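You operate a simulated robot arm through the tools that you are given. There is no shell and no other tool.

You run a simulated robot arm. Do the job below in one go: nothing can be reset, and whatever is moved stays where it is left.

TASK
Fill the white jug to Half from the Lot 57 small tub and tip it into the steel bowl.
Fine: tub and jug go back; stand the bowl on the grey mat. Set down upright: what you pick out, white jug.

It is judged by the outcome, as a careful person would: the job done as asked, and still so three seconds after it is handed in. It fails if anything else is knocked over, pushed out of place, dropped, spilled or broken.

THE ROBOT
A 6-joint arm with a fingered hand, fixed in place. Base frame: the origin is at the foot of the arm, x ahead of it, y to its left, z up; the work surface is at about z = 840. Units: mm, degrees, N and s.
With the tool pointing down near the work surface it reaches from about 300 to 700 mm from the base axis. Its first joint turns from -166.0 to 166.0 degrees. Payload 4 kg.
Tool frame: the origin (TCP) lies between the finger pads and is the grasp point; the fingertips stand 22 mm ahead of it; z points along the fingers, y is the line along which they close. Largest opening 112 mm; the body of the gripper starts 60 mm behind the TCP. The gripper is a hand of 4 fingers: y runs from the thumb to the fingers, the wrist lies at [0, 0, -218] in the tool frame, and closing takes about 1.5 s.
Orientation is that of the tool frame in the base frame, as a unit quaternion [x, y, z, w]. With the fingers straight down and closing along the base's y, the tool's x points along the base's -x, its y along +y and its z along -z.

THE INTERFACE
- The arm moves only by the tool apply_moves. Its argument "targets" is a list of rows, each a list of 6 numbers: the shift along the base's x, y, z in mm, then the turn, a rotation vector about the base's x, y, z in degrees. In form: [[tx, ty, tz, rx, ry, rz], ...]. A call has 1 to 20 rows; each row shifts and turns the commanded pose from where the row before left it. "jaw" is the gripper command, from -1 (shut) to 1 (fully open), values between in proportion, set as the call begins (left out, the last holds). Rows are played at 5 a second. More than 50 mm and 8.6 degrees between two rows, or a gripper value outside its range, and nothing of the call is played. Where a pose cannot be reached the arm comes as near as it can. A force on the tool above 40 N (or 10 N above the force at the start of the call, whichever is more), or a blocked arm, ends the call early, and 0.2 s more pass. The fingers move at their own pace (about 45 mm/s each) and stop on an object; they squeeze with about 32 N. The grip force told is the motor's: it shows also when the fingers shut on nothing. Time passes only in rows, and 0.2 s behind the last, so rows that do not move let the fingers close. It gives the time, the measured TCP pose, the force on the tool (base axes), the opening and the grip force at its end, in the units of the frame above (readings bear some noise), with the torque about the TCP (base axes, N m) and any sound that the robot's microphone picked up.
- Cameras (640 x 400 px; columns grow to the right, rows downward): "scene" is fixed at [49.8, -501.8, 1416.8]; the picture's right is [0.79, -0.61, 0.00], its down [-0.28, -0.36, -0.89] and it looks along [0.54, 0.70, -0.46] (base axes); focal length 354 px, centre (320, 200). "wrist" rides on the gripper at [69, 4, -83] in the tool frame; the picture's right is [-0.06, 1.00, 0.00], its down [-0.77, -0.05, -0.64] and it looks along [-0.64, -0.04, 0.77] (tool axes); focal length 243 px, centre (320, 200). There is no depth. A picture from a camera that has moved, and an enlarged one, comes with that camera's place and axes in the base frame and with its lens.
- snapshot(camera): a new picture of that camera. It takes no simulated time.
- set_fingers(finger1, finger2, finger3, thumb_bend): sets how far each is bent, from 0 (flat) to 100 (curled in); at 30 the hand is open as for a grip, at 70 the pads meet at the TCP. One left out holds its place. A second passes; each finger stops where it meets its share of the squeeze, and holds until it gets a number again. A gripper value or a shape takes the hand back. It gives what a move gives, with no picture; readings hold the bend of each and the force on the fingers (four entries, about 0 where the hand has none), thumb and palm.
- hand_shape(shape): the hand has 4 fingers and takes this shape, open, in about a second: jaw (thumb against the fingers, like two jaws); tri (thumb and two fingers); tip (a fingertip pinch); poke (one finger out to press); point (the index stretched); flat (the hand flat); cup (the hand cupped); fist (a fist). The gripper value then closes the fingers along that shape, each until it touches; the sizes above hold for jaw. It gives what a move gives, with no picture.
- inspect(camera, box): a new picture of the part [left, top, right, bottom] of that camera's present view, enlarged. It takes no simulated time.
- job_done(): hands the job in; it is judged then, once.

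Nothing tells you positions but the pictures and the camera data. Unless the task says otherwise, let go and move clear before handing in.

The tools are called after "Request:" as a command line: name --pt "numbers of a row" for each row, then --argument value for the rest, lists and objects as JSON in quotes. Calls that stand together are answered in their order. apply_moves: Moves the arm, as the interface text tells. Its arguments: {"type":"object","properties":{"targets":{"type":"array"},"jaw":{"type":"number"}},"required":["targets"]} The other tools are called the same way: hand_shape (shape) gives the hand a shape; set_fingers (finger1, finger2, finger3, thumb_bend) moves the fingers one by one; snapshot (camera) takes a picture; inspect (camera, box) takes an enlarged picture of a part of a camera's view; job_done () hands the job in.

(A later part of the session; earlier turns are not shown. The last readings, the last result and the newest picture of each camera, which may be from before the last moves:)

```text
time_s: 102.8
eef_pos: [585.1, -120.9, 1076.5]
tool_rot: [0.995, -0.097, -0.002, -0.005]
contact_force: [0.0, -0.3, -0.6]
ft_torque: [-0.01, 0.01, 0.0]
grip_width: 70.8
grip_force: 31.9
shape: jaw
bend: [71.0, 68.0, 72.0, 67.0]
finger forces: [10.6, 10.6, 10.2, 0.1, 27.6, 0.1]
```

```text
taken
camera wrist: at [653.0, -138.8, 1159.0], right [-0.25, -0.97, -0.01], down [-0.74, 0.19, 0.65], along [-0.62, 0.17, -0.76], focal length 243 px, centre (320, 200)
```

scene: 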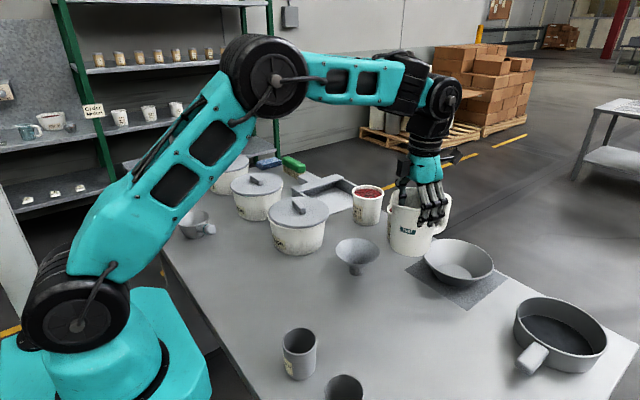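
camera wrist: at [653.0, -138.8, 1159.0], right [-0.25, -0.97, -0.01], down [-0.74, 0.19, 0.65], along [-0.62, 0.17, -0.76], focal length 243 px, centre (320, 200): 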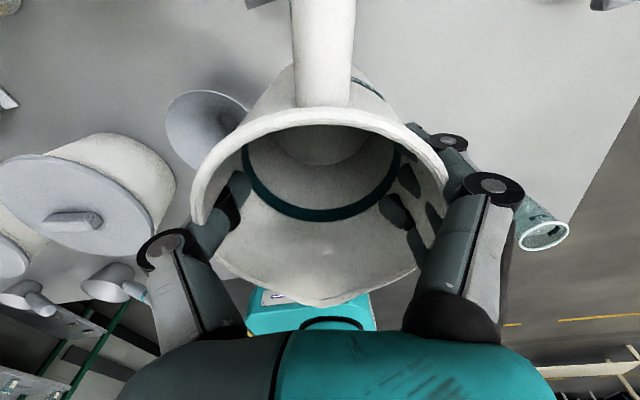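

The jug is held square to the hand. To see whether this grip can carry a pouring tilt, I'll tilt the empty jug here and watch for slipping in the wrist view.

Request:
apply_moves --pt "0 0 0 -1.58 -7.84 0" --pt "0 0 0 -1.58 -7.84 0" --pt "0 0 0 -1.58 -7.84 0" --pt "0 0 0 -1.58 -7.84 0" --pt "0 0 0 -1.58 -7.84 0" --pt "0 0 0 -1.58 -7.84 0" --pt "0 0 0 -1.58 -7.84 0" --pt "0 0 0 -1.58 -7.84 0" --pt "0 0 0 0 0 0"

Request:
snapshot --camera "wrist"

Request:
snapshot --camera "scene"

```text
time_s: 104.8
eef_pos: [585.7, -121.3, 1077.1]
tool_rot: [0.846, -0.078, 0.526, 0.05]
contact_force: [0.2, -0.1, -0.9]
ft_torque: [-0.01, 0.05, 0.02]
grip_width: 70.8
grip_force: 31.5
shape: jaw
bend: [71.0, 68.0, 72.0, 67.0]
finger forces: [11.9, 10.9, 10.4, 0.0, 27.5, 0.1]
```

```text
taken
camera wrist: at [542.1, -116.5, 1176.1], right [-0.21, -0.98, -0.05], down [-0.89, 0.22, -0.4], along [0.4, -0.04, -0.91], focal length 243 px, centre (320, 200)
```

wrist: 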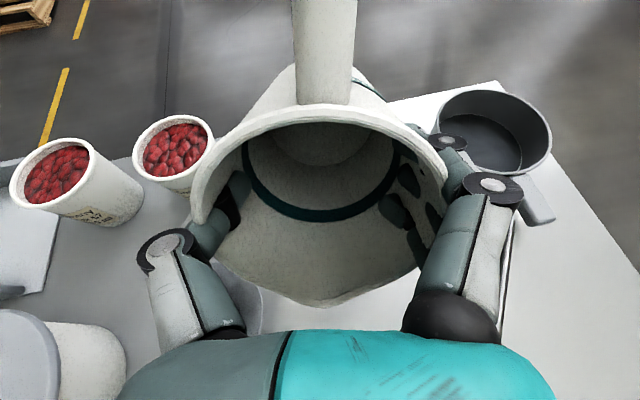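

```text
taken
```

scene: 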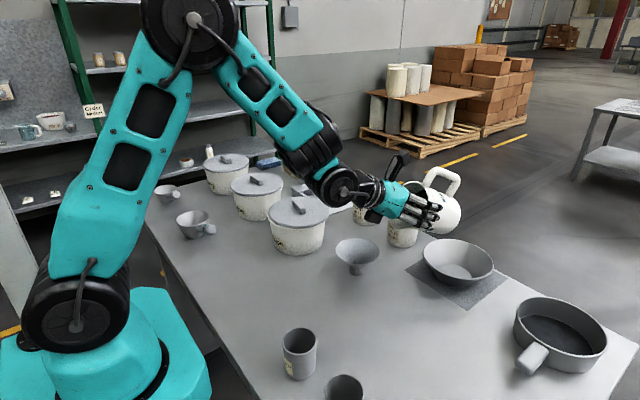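

No slip at 64° of tilt. I'll go on to about 110°, the angle needed to empty it, to confirm both the grip and the arm's range.

Request:
apply_moves --pt "0 0 0 -1.54 -7.64 0" --pt "0 0 0 -1.54 -7.64 0" --pt "0 0 0 -1.54 -7.64 0" --pt "0 0 0 -1.54 -7.64 0" --pt "0 0 0 -1.54 -7.64 0" --pt "0 0 0 -1.54 -7.64 0" --pt "0 0 0 0 0 0"

Request:
snapshot --camera "wrist"

Request:
snapshot --camera "scene"

```text
time_s: 106.4
eef_pos: [585.0, -127.4, 1070.5]
tool_rot: [0.608, -0.067, 0.787, 0.087]
contact_force: [-0.4, 0.0, -0.4]
ft_torque: [0.05, 0.03, 0.03]
grip_width: 70.4
grip_force: 32.2
shape: jaw
bend: [71.0, 68.0, 72.0, 68.0]
finger forces: [12.1, 11.1, 10.4, 0.0, 27.4, 0.0]
out of reach, approached as far as the arm can: row 4
```

```text
taken
camera wrist: at [489.1, -109.7, 1116.0], right [-0.2, -0.98, -0.06], down [-0.41, 0.14, -0.9], along [0.89, -0.16, -0.43], focal length 243 px, centre (320, 200)
```

wrist: 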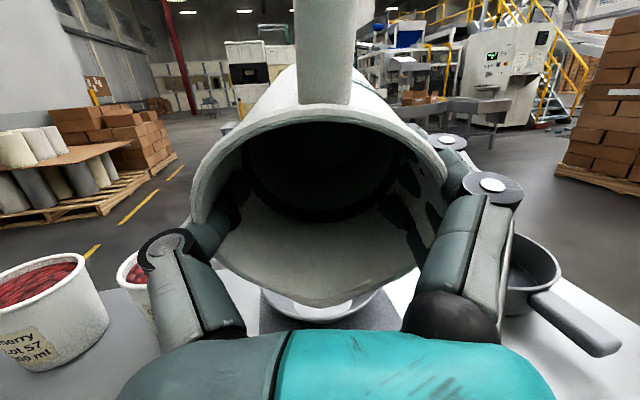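

```text
taken
```

scene: 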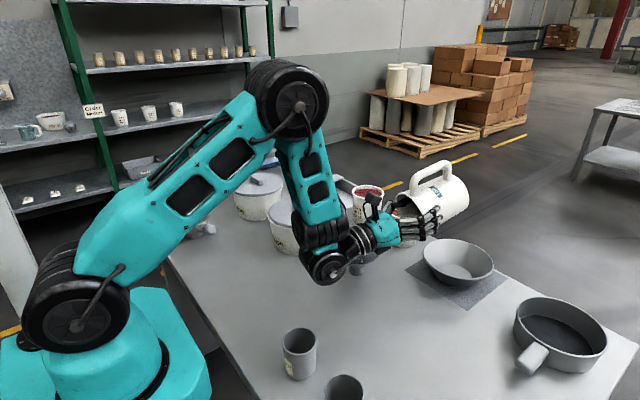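

The grip holds firmly even past 100° of tilt, so this top-down grip will do for pouring too. I'll bring the jug upright again and set it down at a fill spot around (460, -98).

Request:
apply_moves --pt "0 0 0 1.58 7.84 0" --pt "0 0 0 1.58 7.84 0" --pt "0 0 0 1.58 7.84 0" --pt "0 0 0 1.58 7.84 0" --pt "0 0 0 1.58 7.84 0" --pt "0 0 0 1.58 7.84 0" --pt "0 0 0 1.58 7.84 0" --pt "0 0 0 1.58 7.84 0" --pt "0 0 0 1.58 7.84 0" --pt "0 0 0 1.58 7.84 0" --pt "0 0 0 1.58 7.84 0" --pt "0 0 0 1.58 7.84 0" --pt "0 0 0 1.58 7.84 0" --pt "0 0 0 0 0 0"

Request:
snapshot --camera "scene"

Request:
snapshot --camera "wrist"

```text
time_s: 109.4
eef_pos: [585.1, -128.3, 1070.0]
tool_rot: [0.995, -0.097, 0.005, 0.012]
contact_force: [0.2, -0.4, -1.1]
ft_torque: [-0.03, 0.01, -0.03]
grip_width: 70.5
grip_force: 31.8
shape: jaw
bend: [71.0, 68.0, 72.0, 68.0]
finger forces: [12.6, 11.0, 10.4, 0.0, 27.2, 0.0]
```

```text
taken
```

scene: 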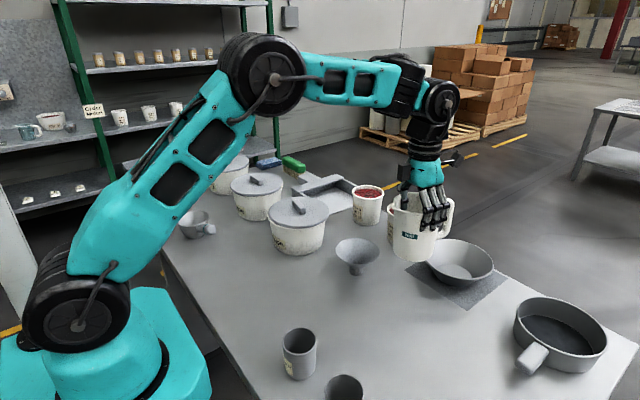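

```text
taken
camera wrist: at [651.4, -142.9, 1153.6], right [-0.25, -0.97, 0.02], down [-0.75, 0.21, 0.63], along [-0.62, 0.14, -0.77], focal length 243 px, centre (320, 200)
```

wrist: 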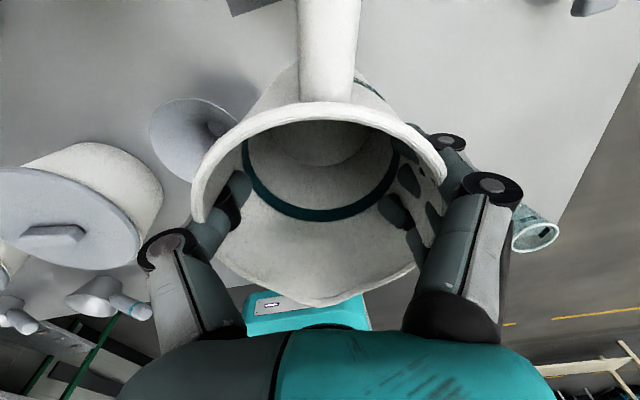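

Request:
apply_moves --pt "-25 6 0 2.1 0.5 0" --pt "-25 6 0 0 0 0" --pt "-25 6 0 0 0 0" --pt "-25 6 0 0 0 0" --pt "-25 6 0 0 0 0" --pt "0 0 -30 0 0 0" --pt "0 0 -30 0 0 0" --pt "0 0 -30 0 0 0" --pt "0 0 -25 0 0 0" --pt "0 0 0 0 0 0"

Request:
inspect --camera "scene" --box '[280, 180, 480, 340]'

```text
time_s: 111.6
eef_pos: [462.0, -98.1, 954.2]
tool_rot: [0.995, -0.097, -0.002, -0.007]
contact_force: [0.7, -0.2, -0.8]
ft_torque: [0.01, 0.01, -0.03]
grip_width: 70.7
grip_force: 32.4
shape: jaw
bend: [71.0, 68.0, 72.0, 68.0]
finger forces: [12.6, 11.0, 10.4, 0.1, 27.1, 0.0]
```

```text
2.50 times, centred on (380, 260) of scene
camera zoom: at [49.8, -501.8, 1416.8], right [0.79, -0.61, 0.0], down [-0.28, -0.36, -0.89], along [0.54, 0.7, -0.46], focal length 886 px, centre (170, 50)
```

zoom: 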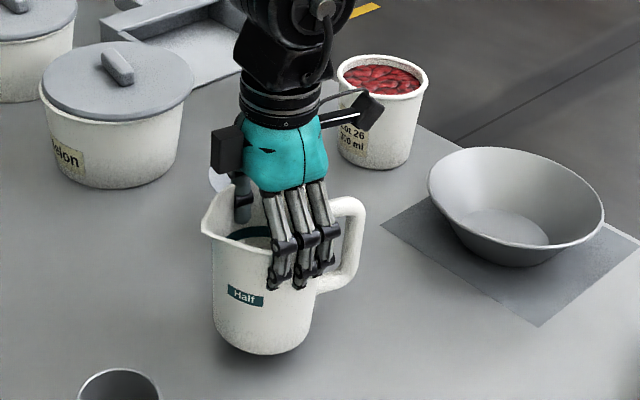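

Request:
apply_moves --pt "0 0 -8 0 0 0" --pt "0 0 -5 0 0 0" --pt "0 0 -2 0 0 0" --pt "0 0 -2 0 0 0" --pt "0 0 0 0 0 0"

Request:
inspect --camera "scene" --box '[280, 180, 480, 340]'

```text
time_s: 112.8
eef_pos: [459.2, -98.5, 938.0]
tool_rot: [0.995, -0.097, -0.002, -0.006]
contact_force: [-0.4, -0.2, -1.7]
ft_torque: [0.02, 0.01, -0.03]
grip_width: 70.1
grip_force: 31.5
shape: jaw
bend: [71.0, 68.0, 72.0, 68.0]
finger forces: [12.6, 11.2, 10.4, 0.0, 27.1, 0.1]
```

```text
2.50 times, centred on (380, 260) of scene
camera zoom: at [49.8, -501.8, 1416.8], right [0.79, -0.61, 0.0], down [-0.28, -0.36, -0.89], along [0.54, 0.7, -0.46], focal length 886 px, centre (170, 50)
```

zoom: 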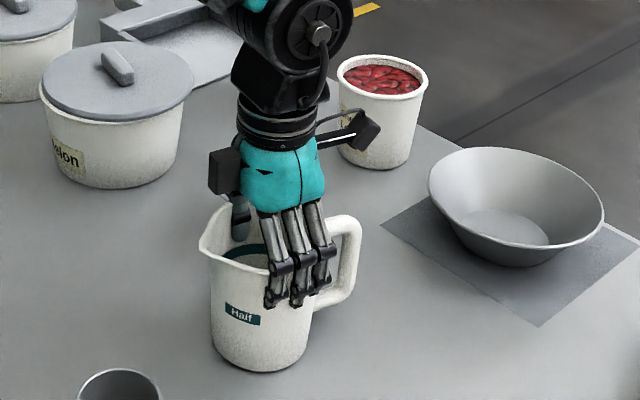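

Request:
apply_moves --pt "0 0 -1.5 0 0 0" --pt "0 0 -1.5 0 0 0" --pt "0 0 0 0 0 0"

```text
time_s: 113.6
eef_pos: [460.2, -97.6, 934.2]
tool_rot: [0.995, -0.096, -0.001, -0.006]
contact_force: [-3.4, 3.1, 20.8]
ft_torque: [-0.28, 0.18, -0.04]
grip_width: 69.5
grip_force: 32.1
shape: jaw
bend: [72.0, 70.0, 73.0, 67.0]
finger forces: [12.5, 12.4, 11.9, 0.0, 31.4, 0.0]
```

The jug is seated at the fill spot. I'll ease up slightly and release.

Request:
apply_moves --pt "0 0 1.2 0 0 0" --pt "0 0 0 0 0 0"

Request:
apply_moves --pt "0 0 0 0 0 0" --pt "0 0 0 0 0 0" --pt "0 0 0 0 0 0" --pt "0 0 0 0 0 0" --pt "0 0 0 0 0 0" --pt "0 0 0 0 0 0" --pt "0 0 0 0 0 0" --jaw 1

Request:
snapshot --camera "wrist"

Request:
inspect --camera "scene" --box '[280, 180, 480, 340]'

```text
time_s: 114.2
eef_pos: [459.0, -96.7, 935.0]
tool_rot: [0.995, -0.097, -0.001, -0.006]
contact_force: [3.8, 2.4, 12.6]
ft_torque: [-0.28, -0.03, 0.1]
grip_width: 69.5
grip_force: 32.4
shape: jaw
bend: [72.0, 70.0, 73.0, 67.0]
finger forces: [14.8, 11.4, 10.8, 0.1, 31.5, 0.2]
```

```text
time_s: 115.8
eef_pos: [459.6, -97.6, 935.4]
tool_rot: [0.995, -0.097, -0.001, -0.006]
contact_force: [-0.3, 0.2, 0.1]
ft_torque: [-0.03, -0.04, -0.01]
grip_width: 111.9
grip_force: 0.0
shape: jaw
bend: [30.0, 30.0, 30.0, 30.0]
finger forces: [0.1, 0.0, 0.0, 0.0, 0.0, 0.1]
```

```text
taken
camera wrist: at [527.0, -116.3, 1018.0], right [-0.25, -0.97, -0.01], down [-0.74, 0.19, 0.65], along [-0.62, 0.17, -0.76], focal length 243 px, centre (320, 200)
```

wrist: 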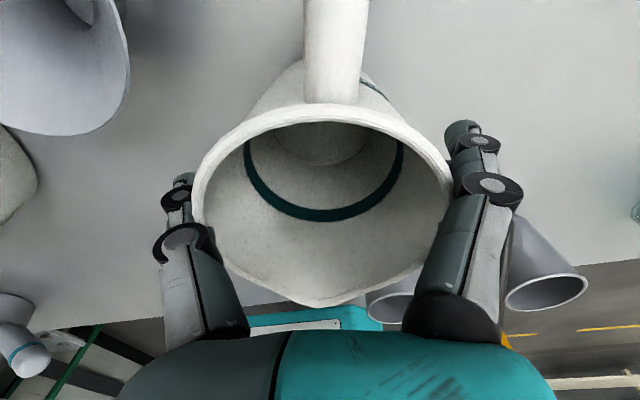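

```text
2.50 times, centred on (380, 260) of scene
camera zoom: at [49.8, -501.8, 1416.8], right [0.79, -0.61, 0.0], down [-0.28, -0.36, -0.89], along [0.54, 0.7, -0.46], focal length 886 px, centre (170, 50)
```

zoom: 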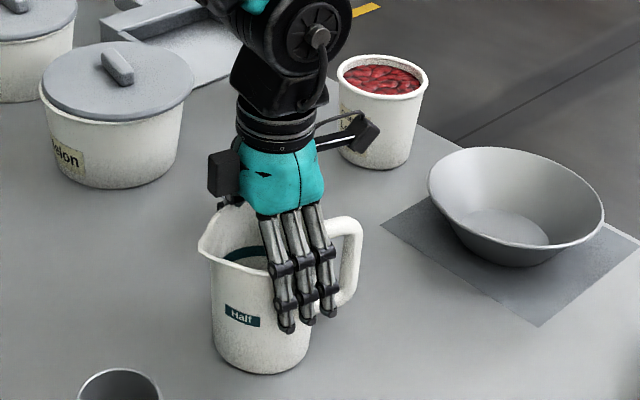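

Released. The jug stands at the fill spot with its handle outward. Now I'll go for the Lot 57 tub: rise, turn, tilt the hand outward and approach it from behind and above for a close look.

Request:
apply_moves --pt "0 0 15 0 0 0" --pt "0 0 30 0 0 0" --pt "0 0 40 0 0 0" --pt "0 0 40 0 0 0" --pt "0 0 25 0 0 0" --pt "20 26 0 0 0 6.1" --pt "20 26 0 0 0 6.1" --pt "20 26 0 0 0 6.1" --pt "20 26 0 0 0 6.1" --pt "20 26 0 1.64 -6.96 0" --pt "20 26 0 1.64 -6.96 0" --pt "20 26 0 1.64 -6.96 0" --pt "20 26 0 1.64 -6.96 0" --pt "20 26 0 1.64 -6.96 0" --pt "15 15 0 1.64 -6.96 0" --pt "14 7 0 1.64 -6.96 0" --pt "0 0 0 0 0 0"

Request:
snapshot --camera "wrist"

Request:
snapshot --camera "scene"

```text
time_s: 119.4
eef_pos: [668.8, 160.3, 1085.7]
tool_rot: [0.9, 0.107, 0.418, -0.054]
contact_force: [-0.1, -0.1, -0.2]
ft_torque: [0.02, -0.02, 0.0]
grip_width: 111.9
grip_force: 0.0
shape: jaw
bend: [30.0, 30.0, 30.0, 30.0]
finger forces: [0.1, 0.0, 0.0, 0.0, 0.1, 0.0]
```

```text
taken
camera wrist: at [652.4, 150.6, 1191.7], right [0.2, -0.98, -0.06], down [-0.97, -0.19, -0.17], along [0.16, 0.09, -0.98], focal length 243 px, centre (320, 200)
```

wrist: 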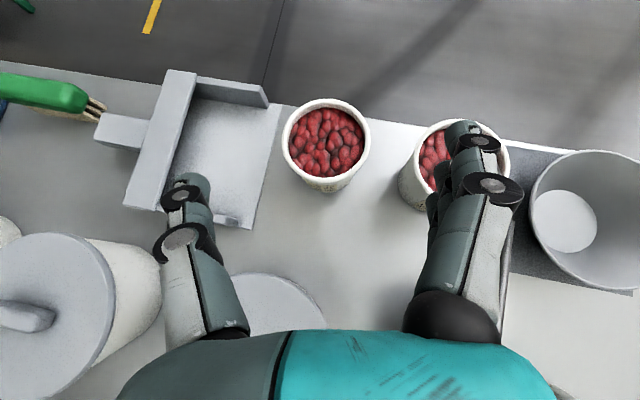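

```text
taken
```

scene: 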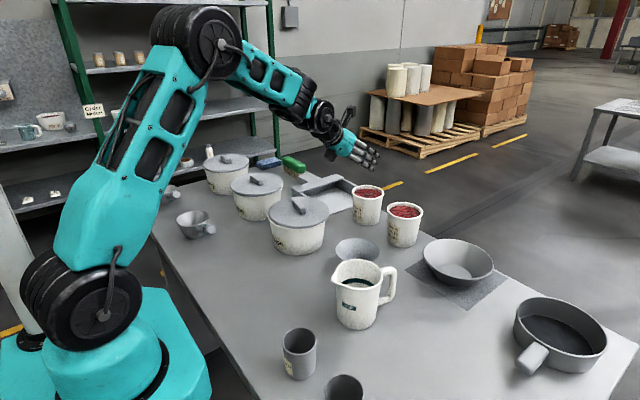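

I have a clear view: the Lot 57 tub centre is about (762, 180) with a rim about 98 mm wide, and Lot 26 is 47 mm clear of it. I'll come down and advance along the tool axis to just short of the grasp.

Request:
apply_moves --pt "0 -1 -30 0 0 0" --pt "0 -1 -35 0 0 0" --pt "0 -1 -35 0 0 0" --pt "14.8 3.7 -12.9 0 0 0" --pt "14.8 3.7 -12.9 0 0 0" --pt "0 0 0 0 0 0"

Request:
snapshot --camera "wrist"

Request:
inspect --camera "scene" --box '[280, 110, 460, 260]'

```text
time_s: 120.8
eef_pos: [697.7, 165.4, 962.0]
tool_rot: [0.901, 0.107, 0.418, -0.053]
contact_force: [0.7, 0.1, 0.1]
ft_torque: [-0.02, 0.02, -0.02]
grip_width: 112.2
grip_force: 0.1
shape: jaw
bend: [30.0, 30.0, 30.0, 30.0]
finger forces: [0.1, 0.1, 0.1, 0.1, 0.0, 0.0]
```

```text
taken
camera wrist: at [680.8, 156.4, 1067.1], right [0.2, -0.98, -0.06], down [-0.97, -0.19, -0.17], along [0.16, 0.09, -0.98], focal length 243 px, centre (320, 200)
```

wrist: 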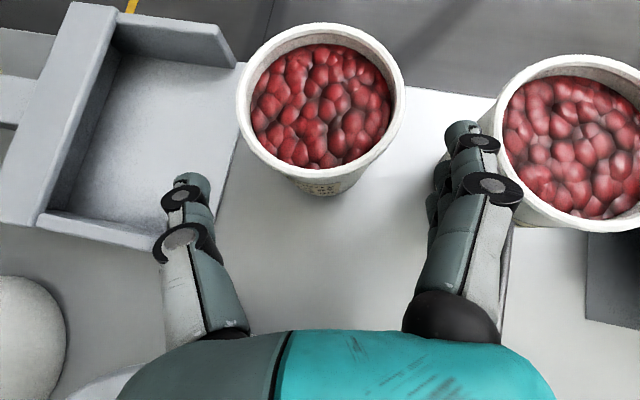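

```text
2.67 times, centred on (370, 185) of scene
camera zoom: at [49.8, -501.8, 1416.8], right [0.79, -0.61, 0.0], down [-0.28, -0.36, -0.89], along [0.54, 0.7, -0.46], focal length 945 px, centre (187, 240)
```

zoom: 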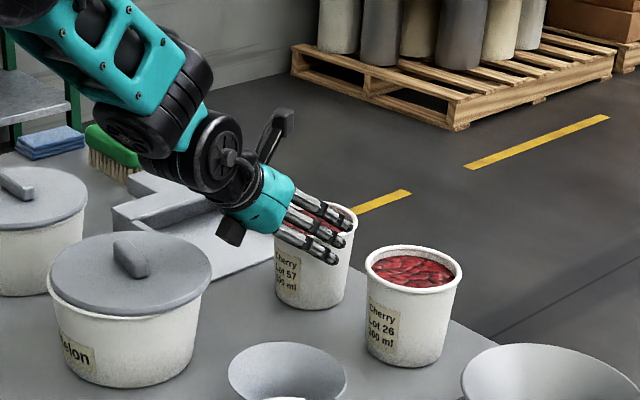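

Request:
apply_moves --pt "0 0 0 0 0 0" --pt "9.5 2 -8.8 0 0 0" --pt "9.5 2 -8.8 0 0 0" --pt "9.5 2 -8.8 0 0 0" --pt "0 0 0 0 0 0" --jaw 0.88

Request:
snapshot --camera "wrist"

Request:
inspect --camera "scene" --box '[320, 140, 440, 260]'

```text
time_s: 122.0
eef_pos: [726.7, 168.4, 934.6]
tool_rot: [0.9, 0.107, 0.418, -0.053]
contact_force: [-0.8, -0.1, -0.1]
ft_torque: [0.01, 0.03, 0.01]
grip_width: 105.6
grip_force: 0.1
shape: jaw
bend: [42.0, 42.0, 42.0, 38.0]
finger forces: [0.1, 0.1, 0.1, 0.0, 0.0, 0.1]
```

```text
taken
camera wrist: at [709.2, 160.1, 1040.3], right [0.2, -0.98, -0.06], down [-0.97, -0.19, -0.17], along [0.16, 0.09, -0.98], focal length 243 px, centre (320, 200)
```

wrist: 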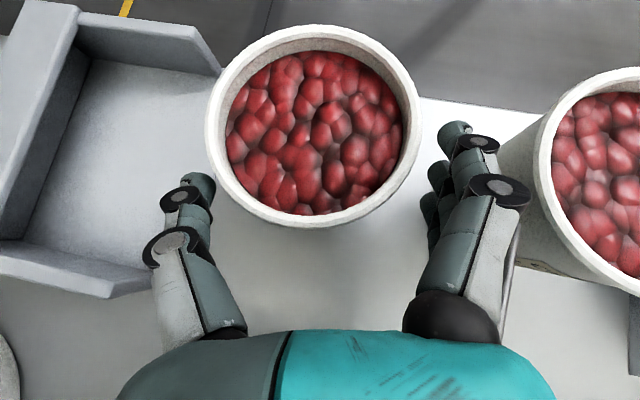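

```text
3.33 times, centred on (380, 200) of scene
camera zoom: at [49.8, -501.8, 1416.8], right [0.79, -0.61, 0.0], down [-0.28, -0.36, -0.89], along [0.54, 0.7, -0.46], focal length 1181 px, centre (120, 200)
```

zoom: 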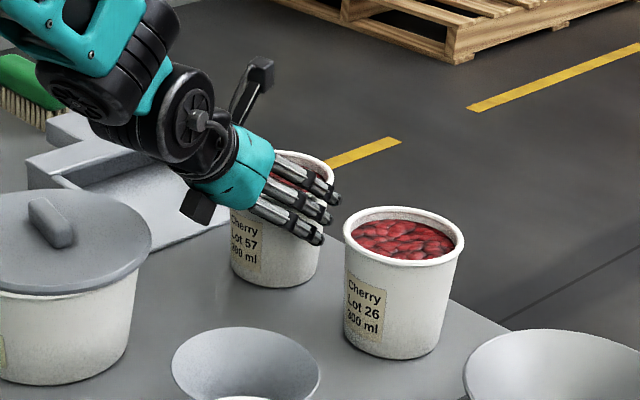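

Request:
apply_moves --pt "-0.6 2.3 0 0 0 0" --pt "7.4 1.85 -6.5 0 0 0" --pt "7.4 1.85 -6.5 0 0 0" --pt "0 0 0 0 0 0" --jaw 1

Request:
snapshot --camera "wrist"

```text
time_s: 123.0
eef_pos: [740.1, 174.7, 919.9]
tool_rot: [0.901, 0.107, 0.418, -0.054]
contact_force: [-0.5, 0.2, 0.4]
ft_torque: [-0.01, 0.0, 0.01]
grip_width: 112.0
grip_force: 0.1
shape: jaw
bend: [30.0, 30.0, 30.0, 30.0]
finger forces: [0.0, 0.1, 0.0, 0.0, 0.1, 0.0]
```

```text
taken
camera wrist: at [724.3, 166.0, 1026.6], right [0.2, -0.98, -0.06], down [-0.97, -0.19, -0.17], along [0.16, 0.09, -0.98], focal length 243 px, centre (320, 200)
```

wrist: 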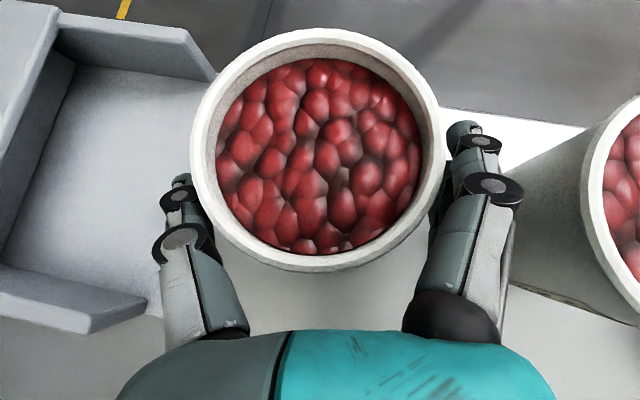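

Request:
apply_moves --pt "6 2 -5 0 0 0" --pt "6 1.5 -5 0 0 0" --pt "3 0.7 -2 0 0 0" --pt "0 0 0 0 0 0"

Request:
snapshot --camera "wrist"

Request:
inspect --camera "scene" --box '[320, 140, 440, 260]'

```text
time_s: 124.0
eef_pos: [755.8, 177.6, 908.8]
tool_rot: [0.901, 0.107, 0.418, -0.053]
contact_force: [-1.2, -0.9, 0.8]
ft_torque: [0.02, -0.02, 0.01]
grip_width: 112.2
grip_force: 0.0
shape: jaw
bend: [30.0, 30.0, 30.0, 30.0]
finger forces: [1.0, 0.0, 0.1, 0.1, 0.6, 0.1]
```

```text
taken
camera wrist: at [738.9, 168.7, 1014.9], right [0.2, -0.98, -0.06], down [-0.97, -0.19, -0.17], along [0.16, 0.09, -0.98], focal length 243 px, centre (320, 200)
```

wrist: 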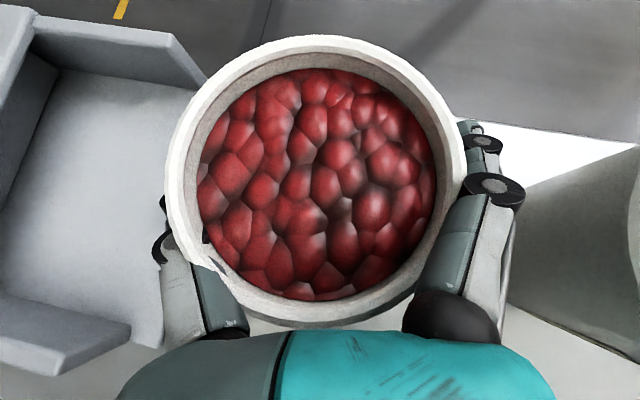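

```text
3.33 times, centred on (380, 200) of scene
camera zoom: at [49.8, -501.8, 1416.8], right [0.79, -0.61, 0.0], down [-0.28, -0.36, -0.89], along [0.54, 0.7, -0.46], focal length 1181 px, centre (120, 200)
```

zoom: 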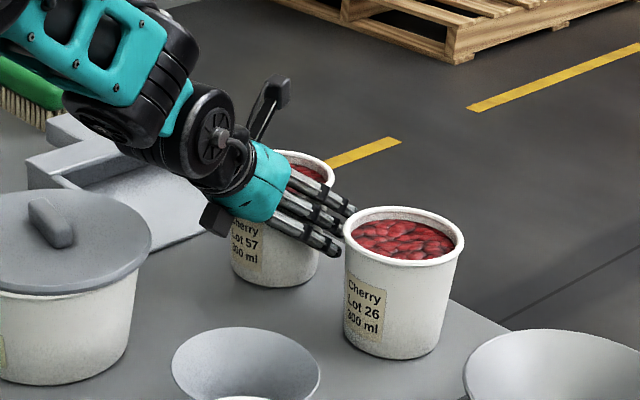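

The tub sits squarely between thumb and fingers. I'll close on it.

Request:
apply_moves --pt "0 0 0 0 0 0" --pt "0 0 0 0 0 0" --pt "0 0 0 0 0 0" --pt "0 0 0 0 0 0" --pt "0 0 0 0 0 0" --pt "0 0 0 0 0 0" --pt "0 0 0 0 0 0" --jaw -1

Request:
snapshot --camera "wrist"

Request:
inspect --camera "scene" --box '[320, 140, 440, 260]'

```text
time_s: 125.6
eef_pos: [755.1, 178.0, 909.0]
tool_rot: [0.901, 0.108, 0.417, -0.053]
contact_force: [0.3, 0.2, -2.2]
ft_torque: [0.03, -0.14, 0.03]
grip_width: 79.4
grip_force: 32.0
shape: jaw
bend: [51.0, 72.0, 69.0, 67.0]
finger forces: [15.2, 11.4, 10.8, 0.0, 36.7, 0.0]
```

```text
taken
camera wrist: at [738.9, 168.8, 1014.9], right [0.2, -0.98, -0.06], down [-0.97, -0.19, -0.17], along [0.16, 0.09, -0.98], focal length 243 px, centre (320, 200)
```

wrist: 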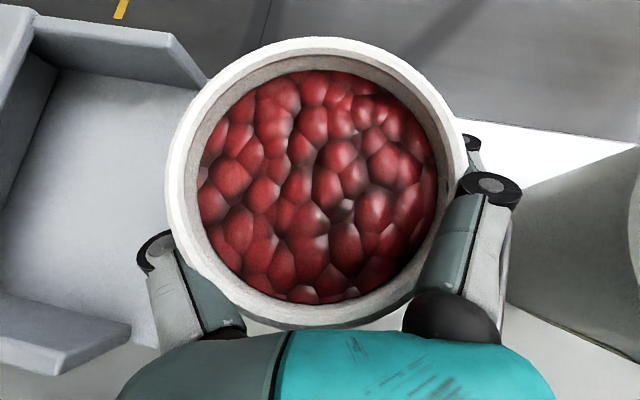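

```text
3.33 times, centred on (380, 200) of scene
camera zoom: at [49.8, -501.8, 1416.8], right [0.79, -0.61, 0.0], down [-0.28, -0.36, -0.89], along [0.54, 0.7, -0.46], focal length 1181 px, centre (120, 200)
```

zoom: 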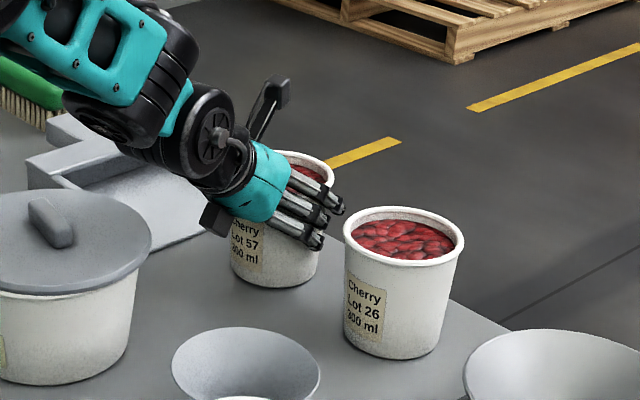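

Request:
apply_moves --pt "0 0 4 0 0 0" --pt "0 0 8 0 0 0" --pt "0 0 12 0 0 0" --pt "0 0 16 0 0 0" --pt "0 0 0 0 0 0"

Request:
snapshot --camera "wrist"

Request:
inspect --camera "scene" --box '[300, 110, 460, 260]'

```text
time_s: 126.8
eef_pos: [755.0, 178.1, 949.4]
tool_rot: [0.901, 0.107, 0.418, -0.053]
contact_force: [0.1, -0.7, -4.0]
ft_torque: [0.0, 0.02, -0.01]
grip_width: 79.1
grip_force: 32.4
shape: jaw
bend: [51.0, 72.0, 69.0, 67.0]
finger forces: [14.5, 11.1, 10.2, 0.0, 36.5, 0.1]
```

```text
taken
camera wrist: at [738.7, 168.6, 1055.5], right [0.2, -0.98, -0.06], down [-0.97, -0.19, -0.17], along [0.16, 0.09, -0.98], focal length 243 px, centre (320, 200)
```

wrist: 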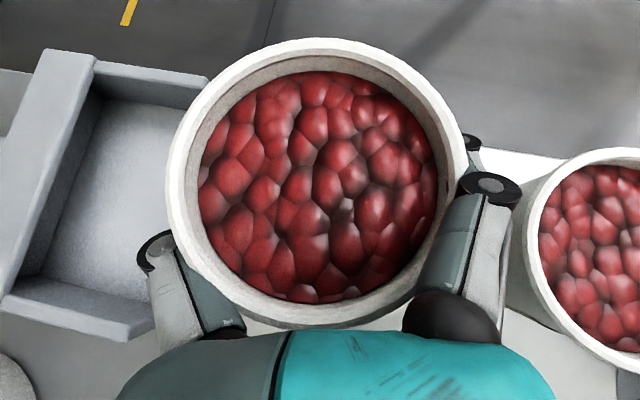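

```text
2.67 times, centred on (380, 185) of scene
camera zoom: at [49.8, -501.8, 1416.8], right [0.79, -0.61, 0.0], down [-0.28, -0.36, -0.89], along [0.54, 0.7, -0.46], focal length 945 px, centre (160, 240)
```

zoom: 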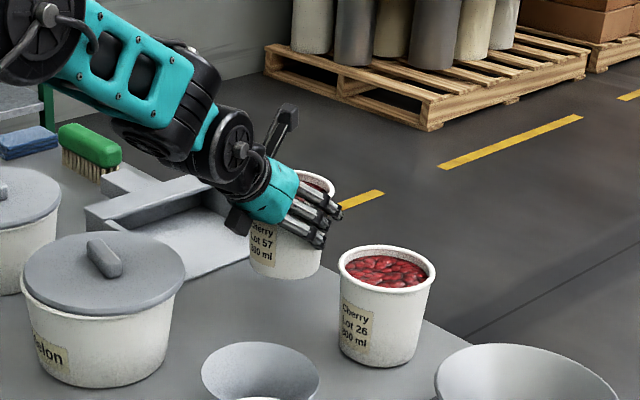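

The tub is lifted cleanly and upright. I'll raise it well above everything and carry it smoothly toward the jug, keeping it level and turning the hand to face the jug.

Request:
apply_moves --pt "0 0 25 0 0 0" --pt "0 0 30 0 0 0" --pt "0 0 30 0 0 0" --pt "0 0 30 0 0 0" --pt "0 0 25 0 0 0" --pt "-18 -15 0 0 0 -1.456" --pt "-18 -15 0 0 0 -1.456" --pt "-18 -15 0 0 0 -1.456" --pt "-18 -15 0 0 0 -1.456" --pt "-18 -15 0 0 0 -1.456" --pt "-18 -15 0 0 0 -1.456" --pt "-18 -15 0 0 0 -1.456" --pt "-18 -15 0 0 0 -1.456" --pt "-18 -15 0 0 0 -1.456" --pt "-18 -15 0 0 0 -1.456" --pt "-18 -15 0 0 0 -1.456" --pt "-18 -15 0 0 0 -1.456" --pt "0 0 0 0 0 0"

Request:
snapshot --camera "scene"

Request:
snapshot --camera "wrist"

```text
time_s: 130.6
eef_pos: [540.1, 1.4, 1087.5]
tool_rot: [0.906, -0.03, 0.421, 0.01]
contact_force: [-1.0, -0.3, -4.0]
ft_torque: [0.0, 0.02, 0.0]
grip_width: 79.3
grip_force: 32.9
shape: jaw
bend: [51.0, 72.0, 69.0, 67.0]
finger forces: [14.1, 11.3, 10.3, 0.0, 36.3, 0.1]
```

```text
taken
```

scene: 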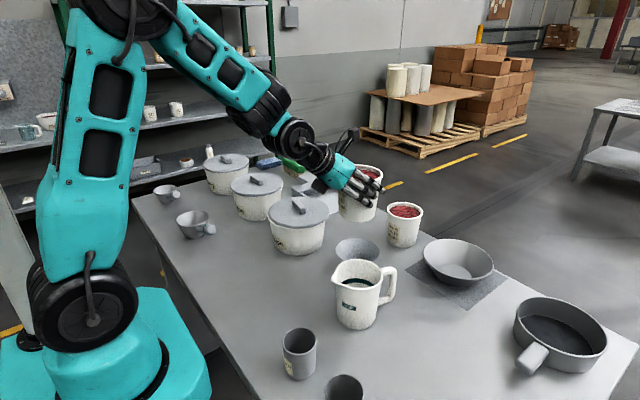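

```text
taken
camera wrist: at [520.2, -2.9, 1194.6], right [-0.11, -0.99, -0.06], down [-0.98, 0.11, -0.17], along [0.18, 0.04, -0.98], focal length 243 px, centre (320, 200)
```

wrist: 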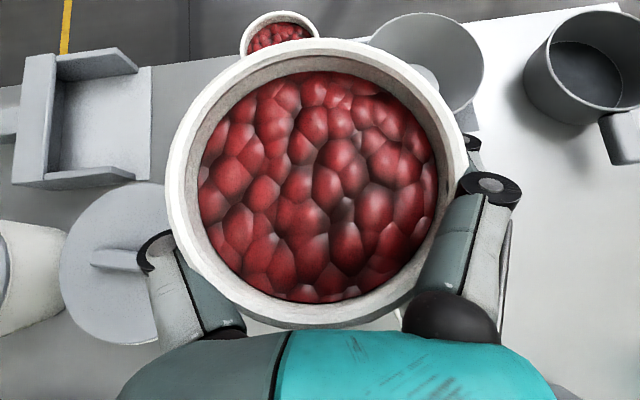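

Request:
apply_moves --pt "-16 -14 0 0 0 -1.47" --pt "-16 -14 0 0 0 -1.47" --pt "-16 -14 0 0 0 -1.47" --pt "-16 -14 0 0 0 -1.47" --pt "-14 -13 0 0 0 -1.47" --pt "-14 -13 0 0 0 -1.47" --pt "-10 -10 0 0 0 0" --pt "0 0 0 0 0 0"

Request:
snapshot --camera "scene"

Request:
snapshot --camera "wrist"

```text
time_s: 132.4
eef_pos: [436.8, -92.9, 1088.8]
tool_rot: [0.902, -0.1, 0.419, 0.042]
contact_force: [0.3, 0.8, -4.0]
ft_torque: [-0.01, 0.02, 0.0]
grip_width: 79.5
grip_force: 32.2
shape: jaw
bend: [51.0, 72.0, 69.0, 67.0]
finger forces: [14.1, 11.3, 10.2, 0.0, 36.0, 0.0]
```

```text
taken
```

scene: 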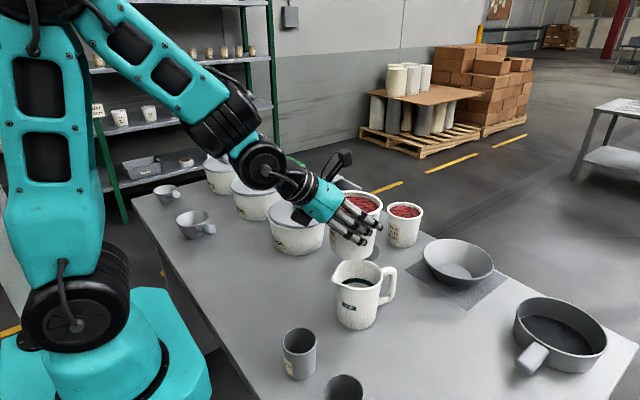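

```text
taken
camera wrist: at [418.6, -93.5, 1195.4], right [-0.26, -0.96, -0.06], down [-0.95, 0.26, -0.17], along [0.18, 0.01, -0.98], focal length 243 px, centre (320, 200)
```

wrist: 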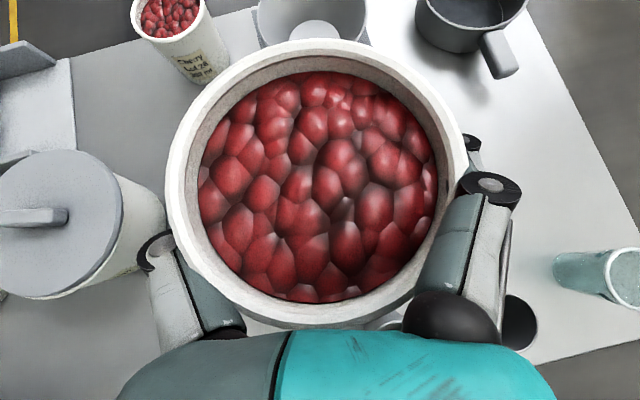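

The upright tub is just above and inward of the jug. I'll tilt 30° forward in small steps while bringing its lip over the jug's mouth.

Request:
apply_moves --pt "-6 1.3 -6 1.05 4.9 0" --pt "-6 1.3 -8 1.05 4.9 0" --pt "-7 1.5 -9 1.05 4.9 0" --pt "-7 1.5 -9 1.05 4.9 0" --pt "-7 1.5 -10 1.05 4.9 0" --pt "-7 1.5 -10 1.05 4.9 0" --pt "0 0 0 0 0 0"

Request:
snapshot --camera "scene"

Request:
snapshot --camera "wrist"

Request:
inspect --camera "scene" --box '[290, 170, 430, 340]'

```text
time_s: 134.0
eef_pos: [396.9, -83.9, 1037.0]
tool_rot: [0.979, -0.109, 0.17, 0.017]
contact_force: [0.2, 0.2, -4.8]
ft_torque: [-0.03, -0.03, 0.0]
grip_width: 79.0
grip_force: 32.2
shape: jaw
bend: [51.0, 72.0, 69.0, 67.0]
finger forces: [14.1, 11.5, 10.8, 0.0, 36.4, 0.0]
```

```text
taken
```

scene: 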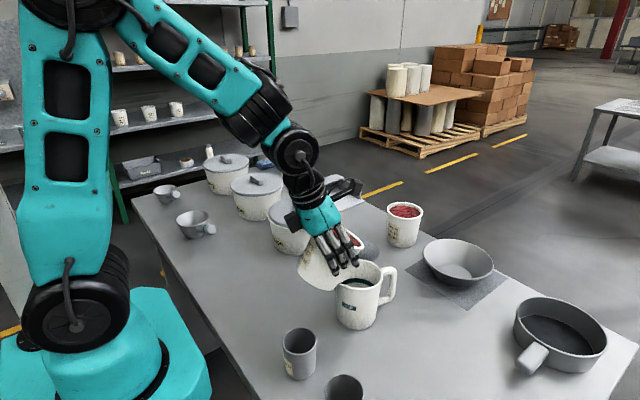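

```text
taken
camera wrist: at [432.0, -96.6, 1138.8], right [-0.28, -0.96, -0.02], down [-0.9, 0.25, 0.35], along [-0.33, 0.12, -0.94], focal length 243 px, centre (320, 200)
```

wrist: 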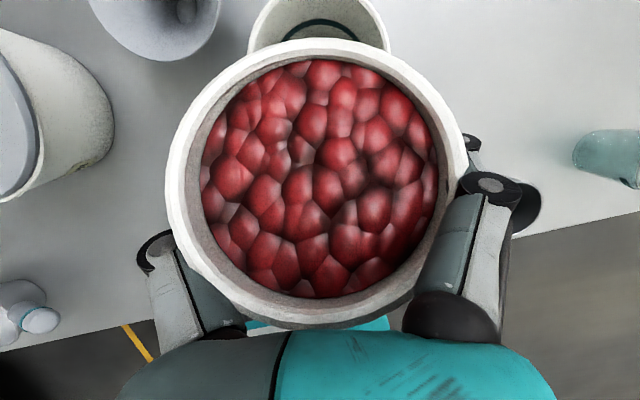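

```text
2.35 times, centred on (360, 255) of scene
camera zoom: at [49.8, -501.8, 1416.8], right [0.79, -0.61, 0.0], down [-0.28, -0.36, -0.89], along [0.54, 0.7, -0.46], focal length 834 px, centre (226, 71)
```

zoom: 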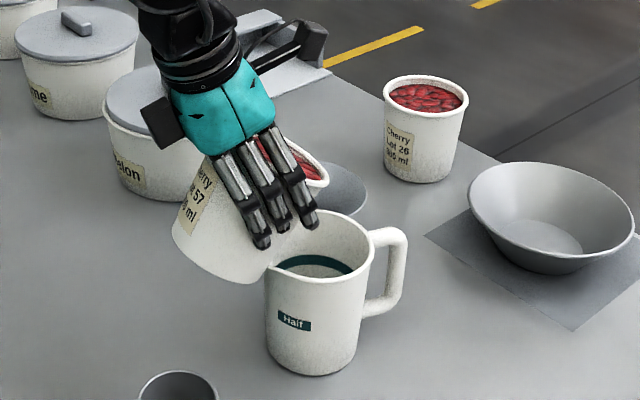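

Alignment is good: the tub's lip is above the jug's mouth and the scene camera can see the jug's inside ring. I'll continue tilting in small steps and watch for flow.

Request:
apply_moves --pt "-1 0.2 -4 0.84 3.9 0" --pt "-1 0.2 -4 0.84 3.9 0" --pt "-1 0.2 -3 0.42 1.95 0" --pt "0 0 0 0 0 0"

Request:
inspect --camera "scene" --box '[290, 170, 430, 340]'

Request:
snapshot --camera "wrist"

```text
time_s: 135.0
eef_pos: [393.7, -82.6, 1025.0]
tool_rot: [0.99, -0.11, 0.084, 0.009]
contact_force: [0.0, -1.1, -3.4]
ft_torque: [-0.03, -0.07, 0.0]
grip_width: 79.5
grip_force: 32.0
shape: jaw
bend: [51.0, 72.0, 69.0, 67.0]
finger forces: [13.9, 11.6, 10.9, 0.0, 36.5, 0.1]
```

```text
2.35 times, centred on (360, 255) of scene
camera zoom: at [49.8, -501.8, 1416.8], right [0.79, -0.61, 0.0], down [-0.28, -0.36, -0.89], along [0.54, 0.7, -0.46], focal length 834 px, centre (226, 71)
```

zoom: 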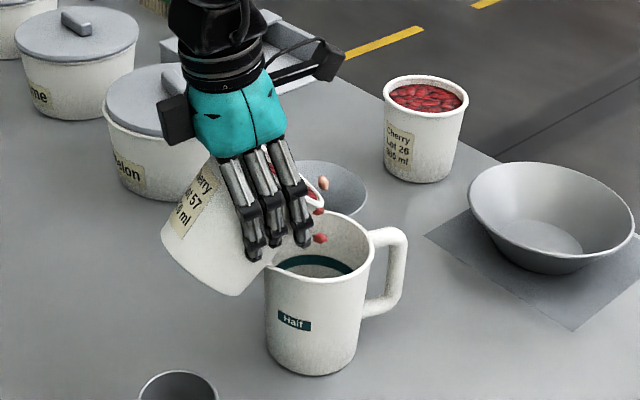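

```text
taken
camera wrist: at [445.8, -98.7, 1118.9], right [-0.28, -0.96, -0.01], down [-0.83, 0.24, 0.5], along [-0.48, 0.15, -0.86], focal length 243 px, centre (320, 200)
```

wrist: 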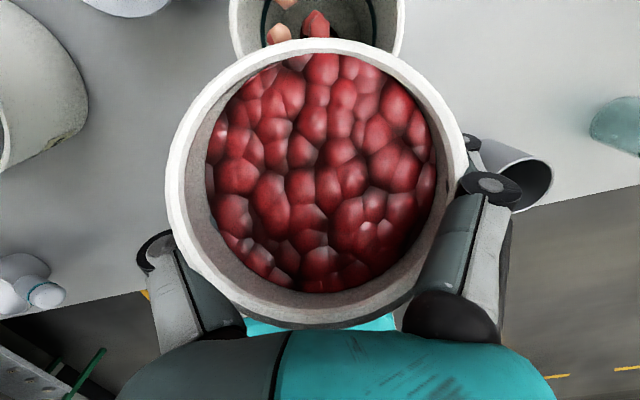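

Flow has started, with pieces dropping into the jug. I'll hold this tilt briefly and look.

Request:
apply_moves --pt "0 0 0 0 0 0" --pt "0 0 0 0 0 0" --pt "0 0 0 0 0 0"

Request:
inspect --camera "scene" --box '[290, 170, 430, 340]'

Request:
snapshot --camera "wrist"

```text
time_s: 135.8
eef_pos: [394.1, -82.8, 1026.6]
tool_rot: [0.99, -0.11, 0.084, 0.008]
contact_force: [0.0, 0.8, -4.2]
ft_torque: [0.01, -0.02, -0.01]
grip_width: 79.4
grip_force: 31.7
shape: jaw
bend: [51.0, 72.0, 69.0, 67.0]
finger forces: [14.0, 11.6, 10.9, 0.0, 36.5, 0.0]
```

```text
2.35 times, centred on (360, 255) of scene
camera zoom: at [49.8, -501.8, 1416.8], right [0.79, -0.61, 0.0], down [-0.28, -0.36, -0.89], along [0.54, 0.7, -0.46], focal length 834 px, centre (226, 71)
```

zoom: 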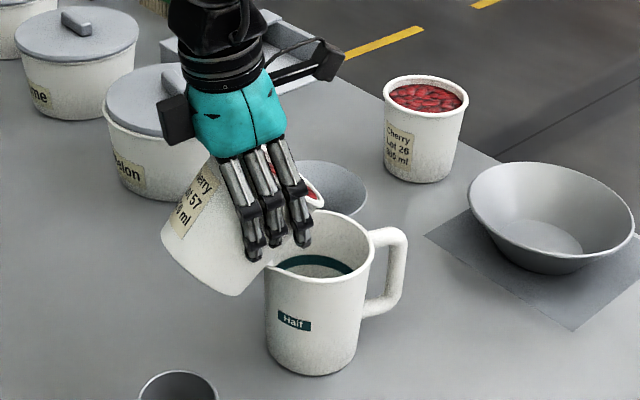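

```text
taken
camera wrist: at [445.7, -98.7, 1119.1], right [-0.28, -0.96, -0.01], down [-0.83, 0.24, 0.5], along [-0.48, 0.15, -0.86], focal length 243 px, centre (320, 200)
```

wrist: 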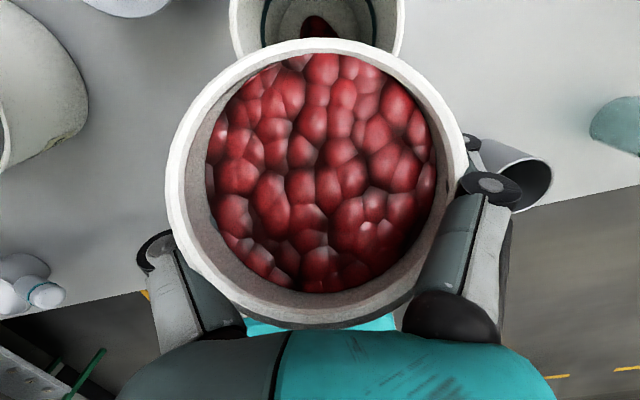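

Request:
apply_moves --pt "-0.6 0.1 -2 0.42 1.95 0" --pt "-0.6 0.1 -2 0.42 1.95 0" --pt "-0.6 0.1 -2 0.21 0.98 0" --pt "0 0 0 0 0 0" --pt "0 0 0 0 0 0"

Request:
inspect --camera "scene" --box '[290, 170, 430, 340]'

Request:
snapshot --camera "wrist"

```text
time_s: 137.0
eef_pos: [392.5, -82.9, 1019.1]
tool_rot: [0.993, -0.11, 0.041, 0.005]
contact_force: [-0.7, -0.1, -3.7]
ft_torque: [-0.04, -0.02, -0.04]
grip_width: 79.2
grip_force: 32.3
shape: jaw
bend: [51.0, 72.0, 69.0, 67.0]
finger forces: [14.0, 11.7, 10.9, 0.0, 36.4, 0.0]
```

```text
2.35 times, centred on (360, 255) of scene
camera zoom: at [49.8, -501.8, 1416.8], right [0.79, -0.61, 0.0], down [-0.28, -0.36, -0.89], along [0.54, 0.7, -0.46], focal length 834 px, centre (226, 71)
```

zoom: 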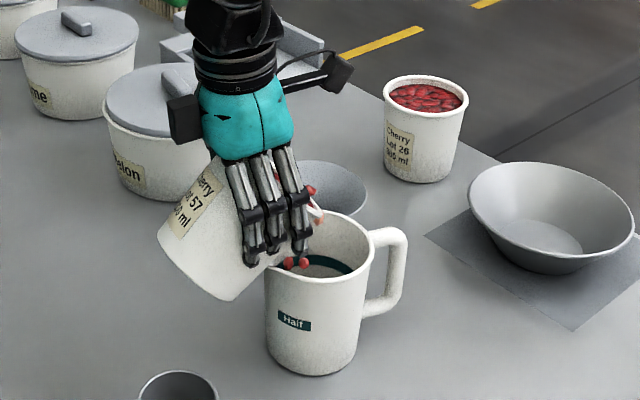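

```text
taken
camera wrist: at [452.9, -100.4, 1107.9], right [-0.28, -0.96, -0.01], down [-0.79, 0.23, 0.58], along [-0.55, 0.17, -0.82], focal length 243 px, centre (320, 200)
```

wrist: 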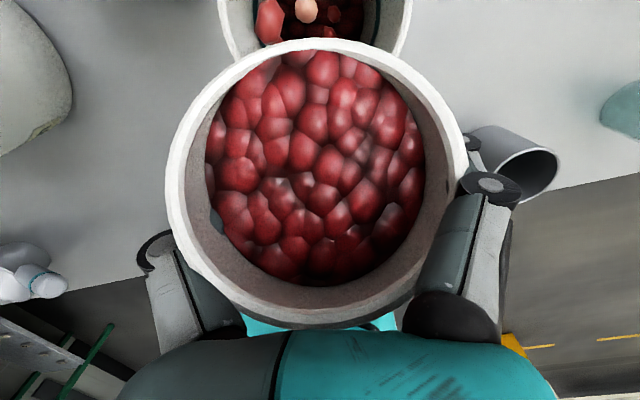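

Request:
apply_moves --pt "0 0 0 0 0 0" --pt "0 0 0 0 0 0" --pt "-0.4 0.1 -1.5 0.42 1.95 0" --pt "-0.4 0.1 -1.5 0.42 1.95 0" --pt "0 0 0 0 0 0" --pt "0 0 0 0 0 0" --pt "0 0 0 0 0 0"

Request:
inspect --camera "scene" --box '[290, 170, 430, 340]'

Request:
snapshot --camera "wrist"

```text
time_s: 138.6
eef_pos: [392.6, -83.1, 1017.5]
tool_rot: [0.994, -0.11, 0.007, 0.001]
contact_force: [0.8, 0.3, -3.3]
ft_torque: [-0.05, -0.08, -0.02]
grip_width: 79.5
grip_force: 32.5
shape: jaw
bend: [51.0, 72.0, 69.0, 67.0]
finger forces: [14.0, 11.6, 10.9, 0.0, 36.5, 0.0]
```

```text
2.35 times, centred on (360, 255) of scene
camera zoom: at [49.8, -501.8, 1416.8], right [0.79, -0.61, 0.0], down [-0.28, -0.36, -0.89], along [0.54, 0.7, -0.46], focal length 834 px, centre (226, 71)
```

zoom: 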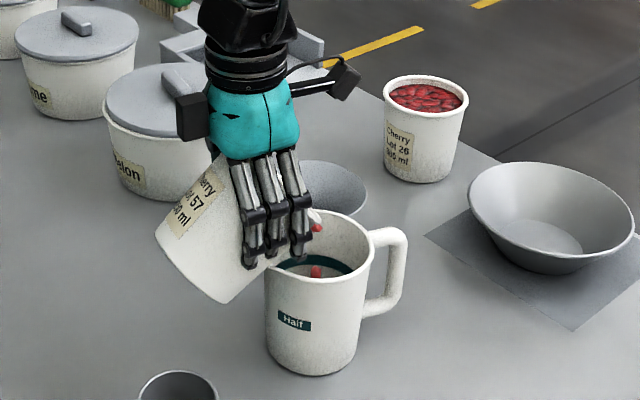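

```text
taken
camera wrist: at [458.1, -102.1, 1101.1], right [-0.28, -0.96, 0.0], down [-0.74, 0.22, 0.63], along [-0.61, 0.18, -0.78], focal length 243 px, centre (320, 200)
```

wrist: 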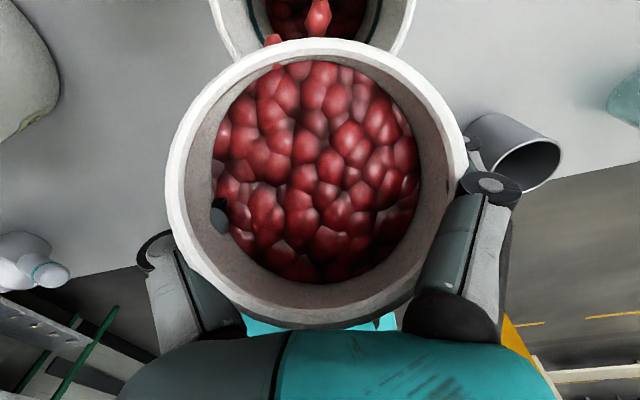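

Request:
apply_moves --pt "0.4 -0.1 -1.5 0.42 1.95 0" --pt "0.4 -0.1 -1.5 0.42 1.95 0" --pt "0 0 0 0 0 0" --pt "0 0 0 0 0 0" --pt "0 0 0 0 0 0"

Request:
inspect --camera "scene" --box '[310, 220, 410, 320]'

Request:
snapshot --camera "wrist"

```text
time_s: 139.8
eef_pos: [393.4, -83.4, 1012.8]
tool_rot: [0.993, -0.111, -0.028, -0.003]
contact_force: [0.9, 1.1, -4.2]
ft_torque: [-0.03, -0.07, 0.0]
grip_width: 79.0
grip_force: 31.5
shape: jaw
bend: [51.0, 72.0, 69.0, 67.0]
finger forces: [14.1, 11.6, 11.0, 0.1, 36.4, 0.0]
```

```text
4.00 times, centred on (360, 270) of scene
camera zoom: at [49.8, -501.8, 1416.8], right [0.79, -0.61, 0.0], down [-0.28, -0.36, -0.89], along [0.54, 0.7, -0.46], focal length 1417 px, centre (160, -80)
```

zoom: 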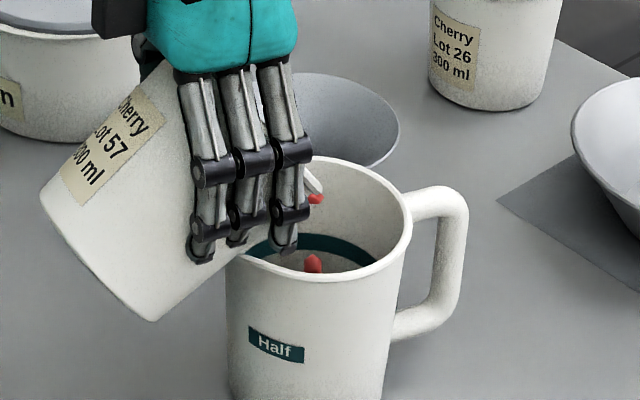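

```text
taken
camera wrist: at [464.5, -104.1, 1092.3], right [-0.28, -0.96, 0.0], down [-0.7, 0.21, 0.68], along [-0.66, 0.19, -0.73], focal length 243 px, centre (320, 200)
```

wrist: 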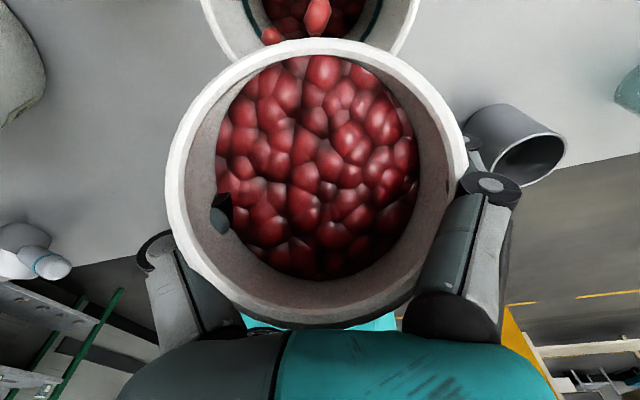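

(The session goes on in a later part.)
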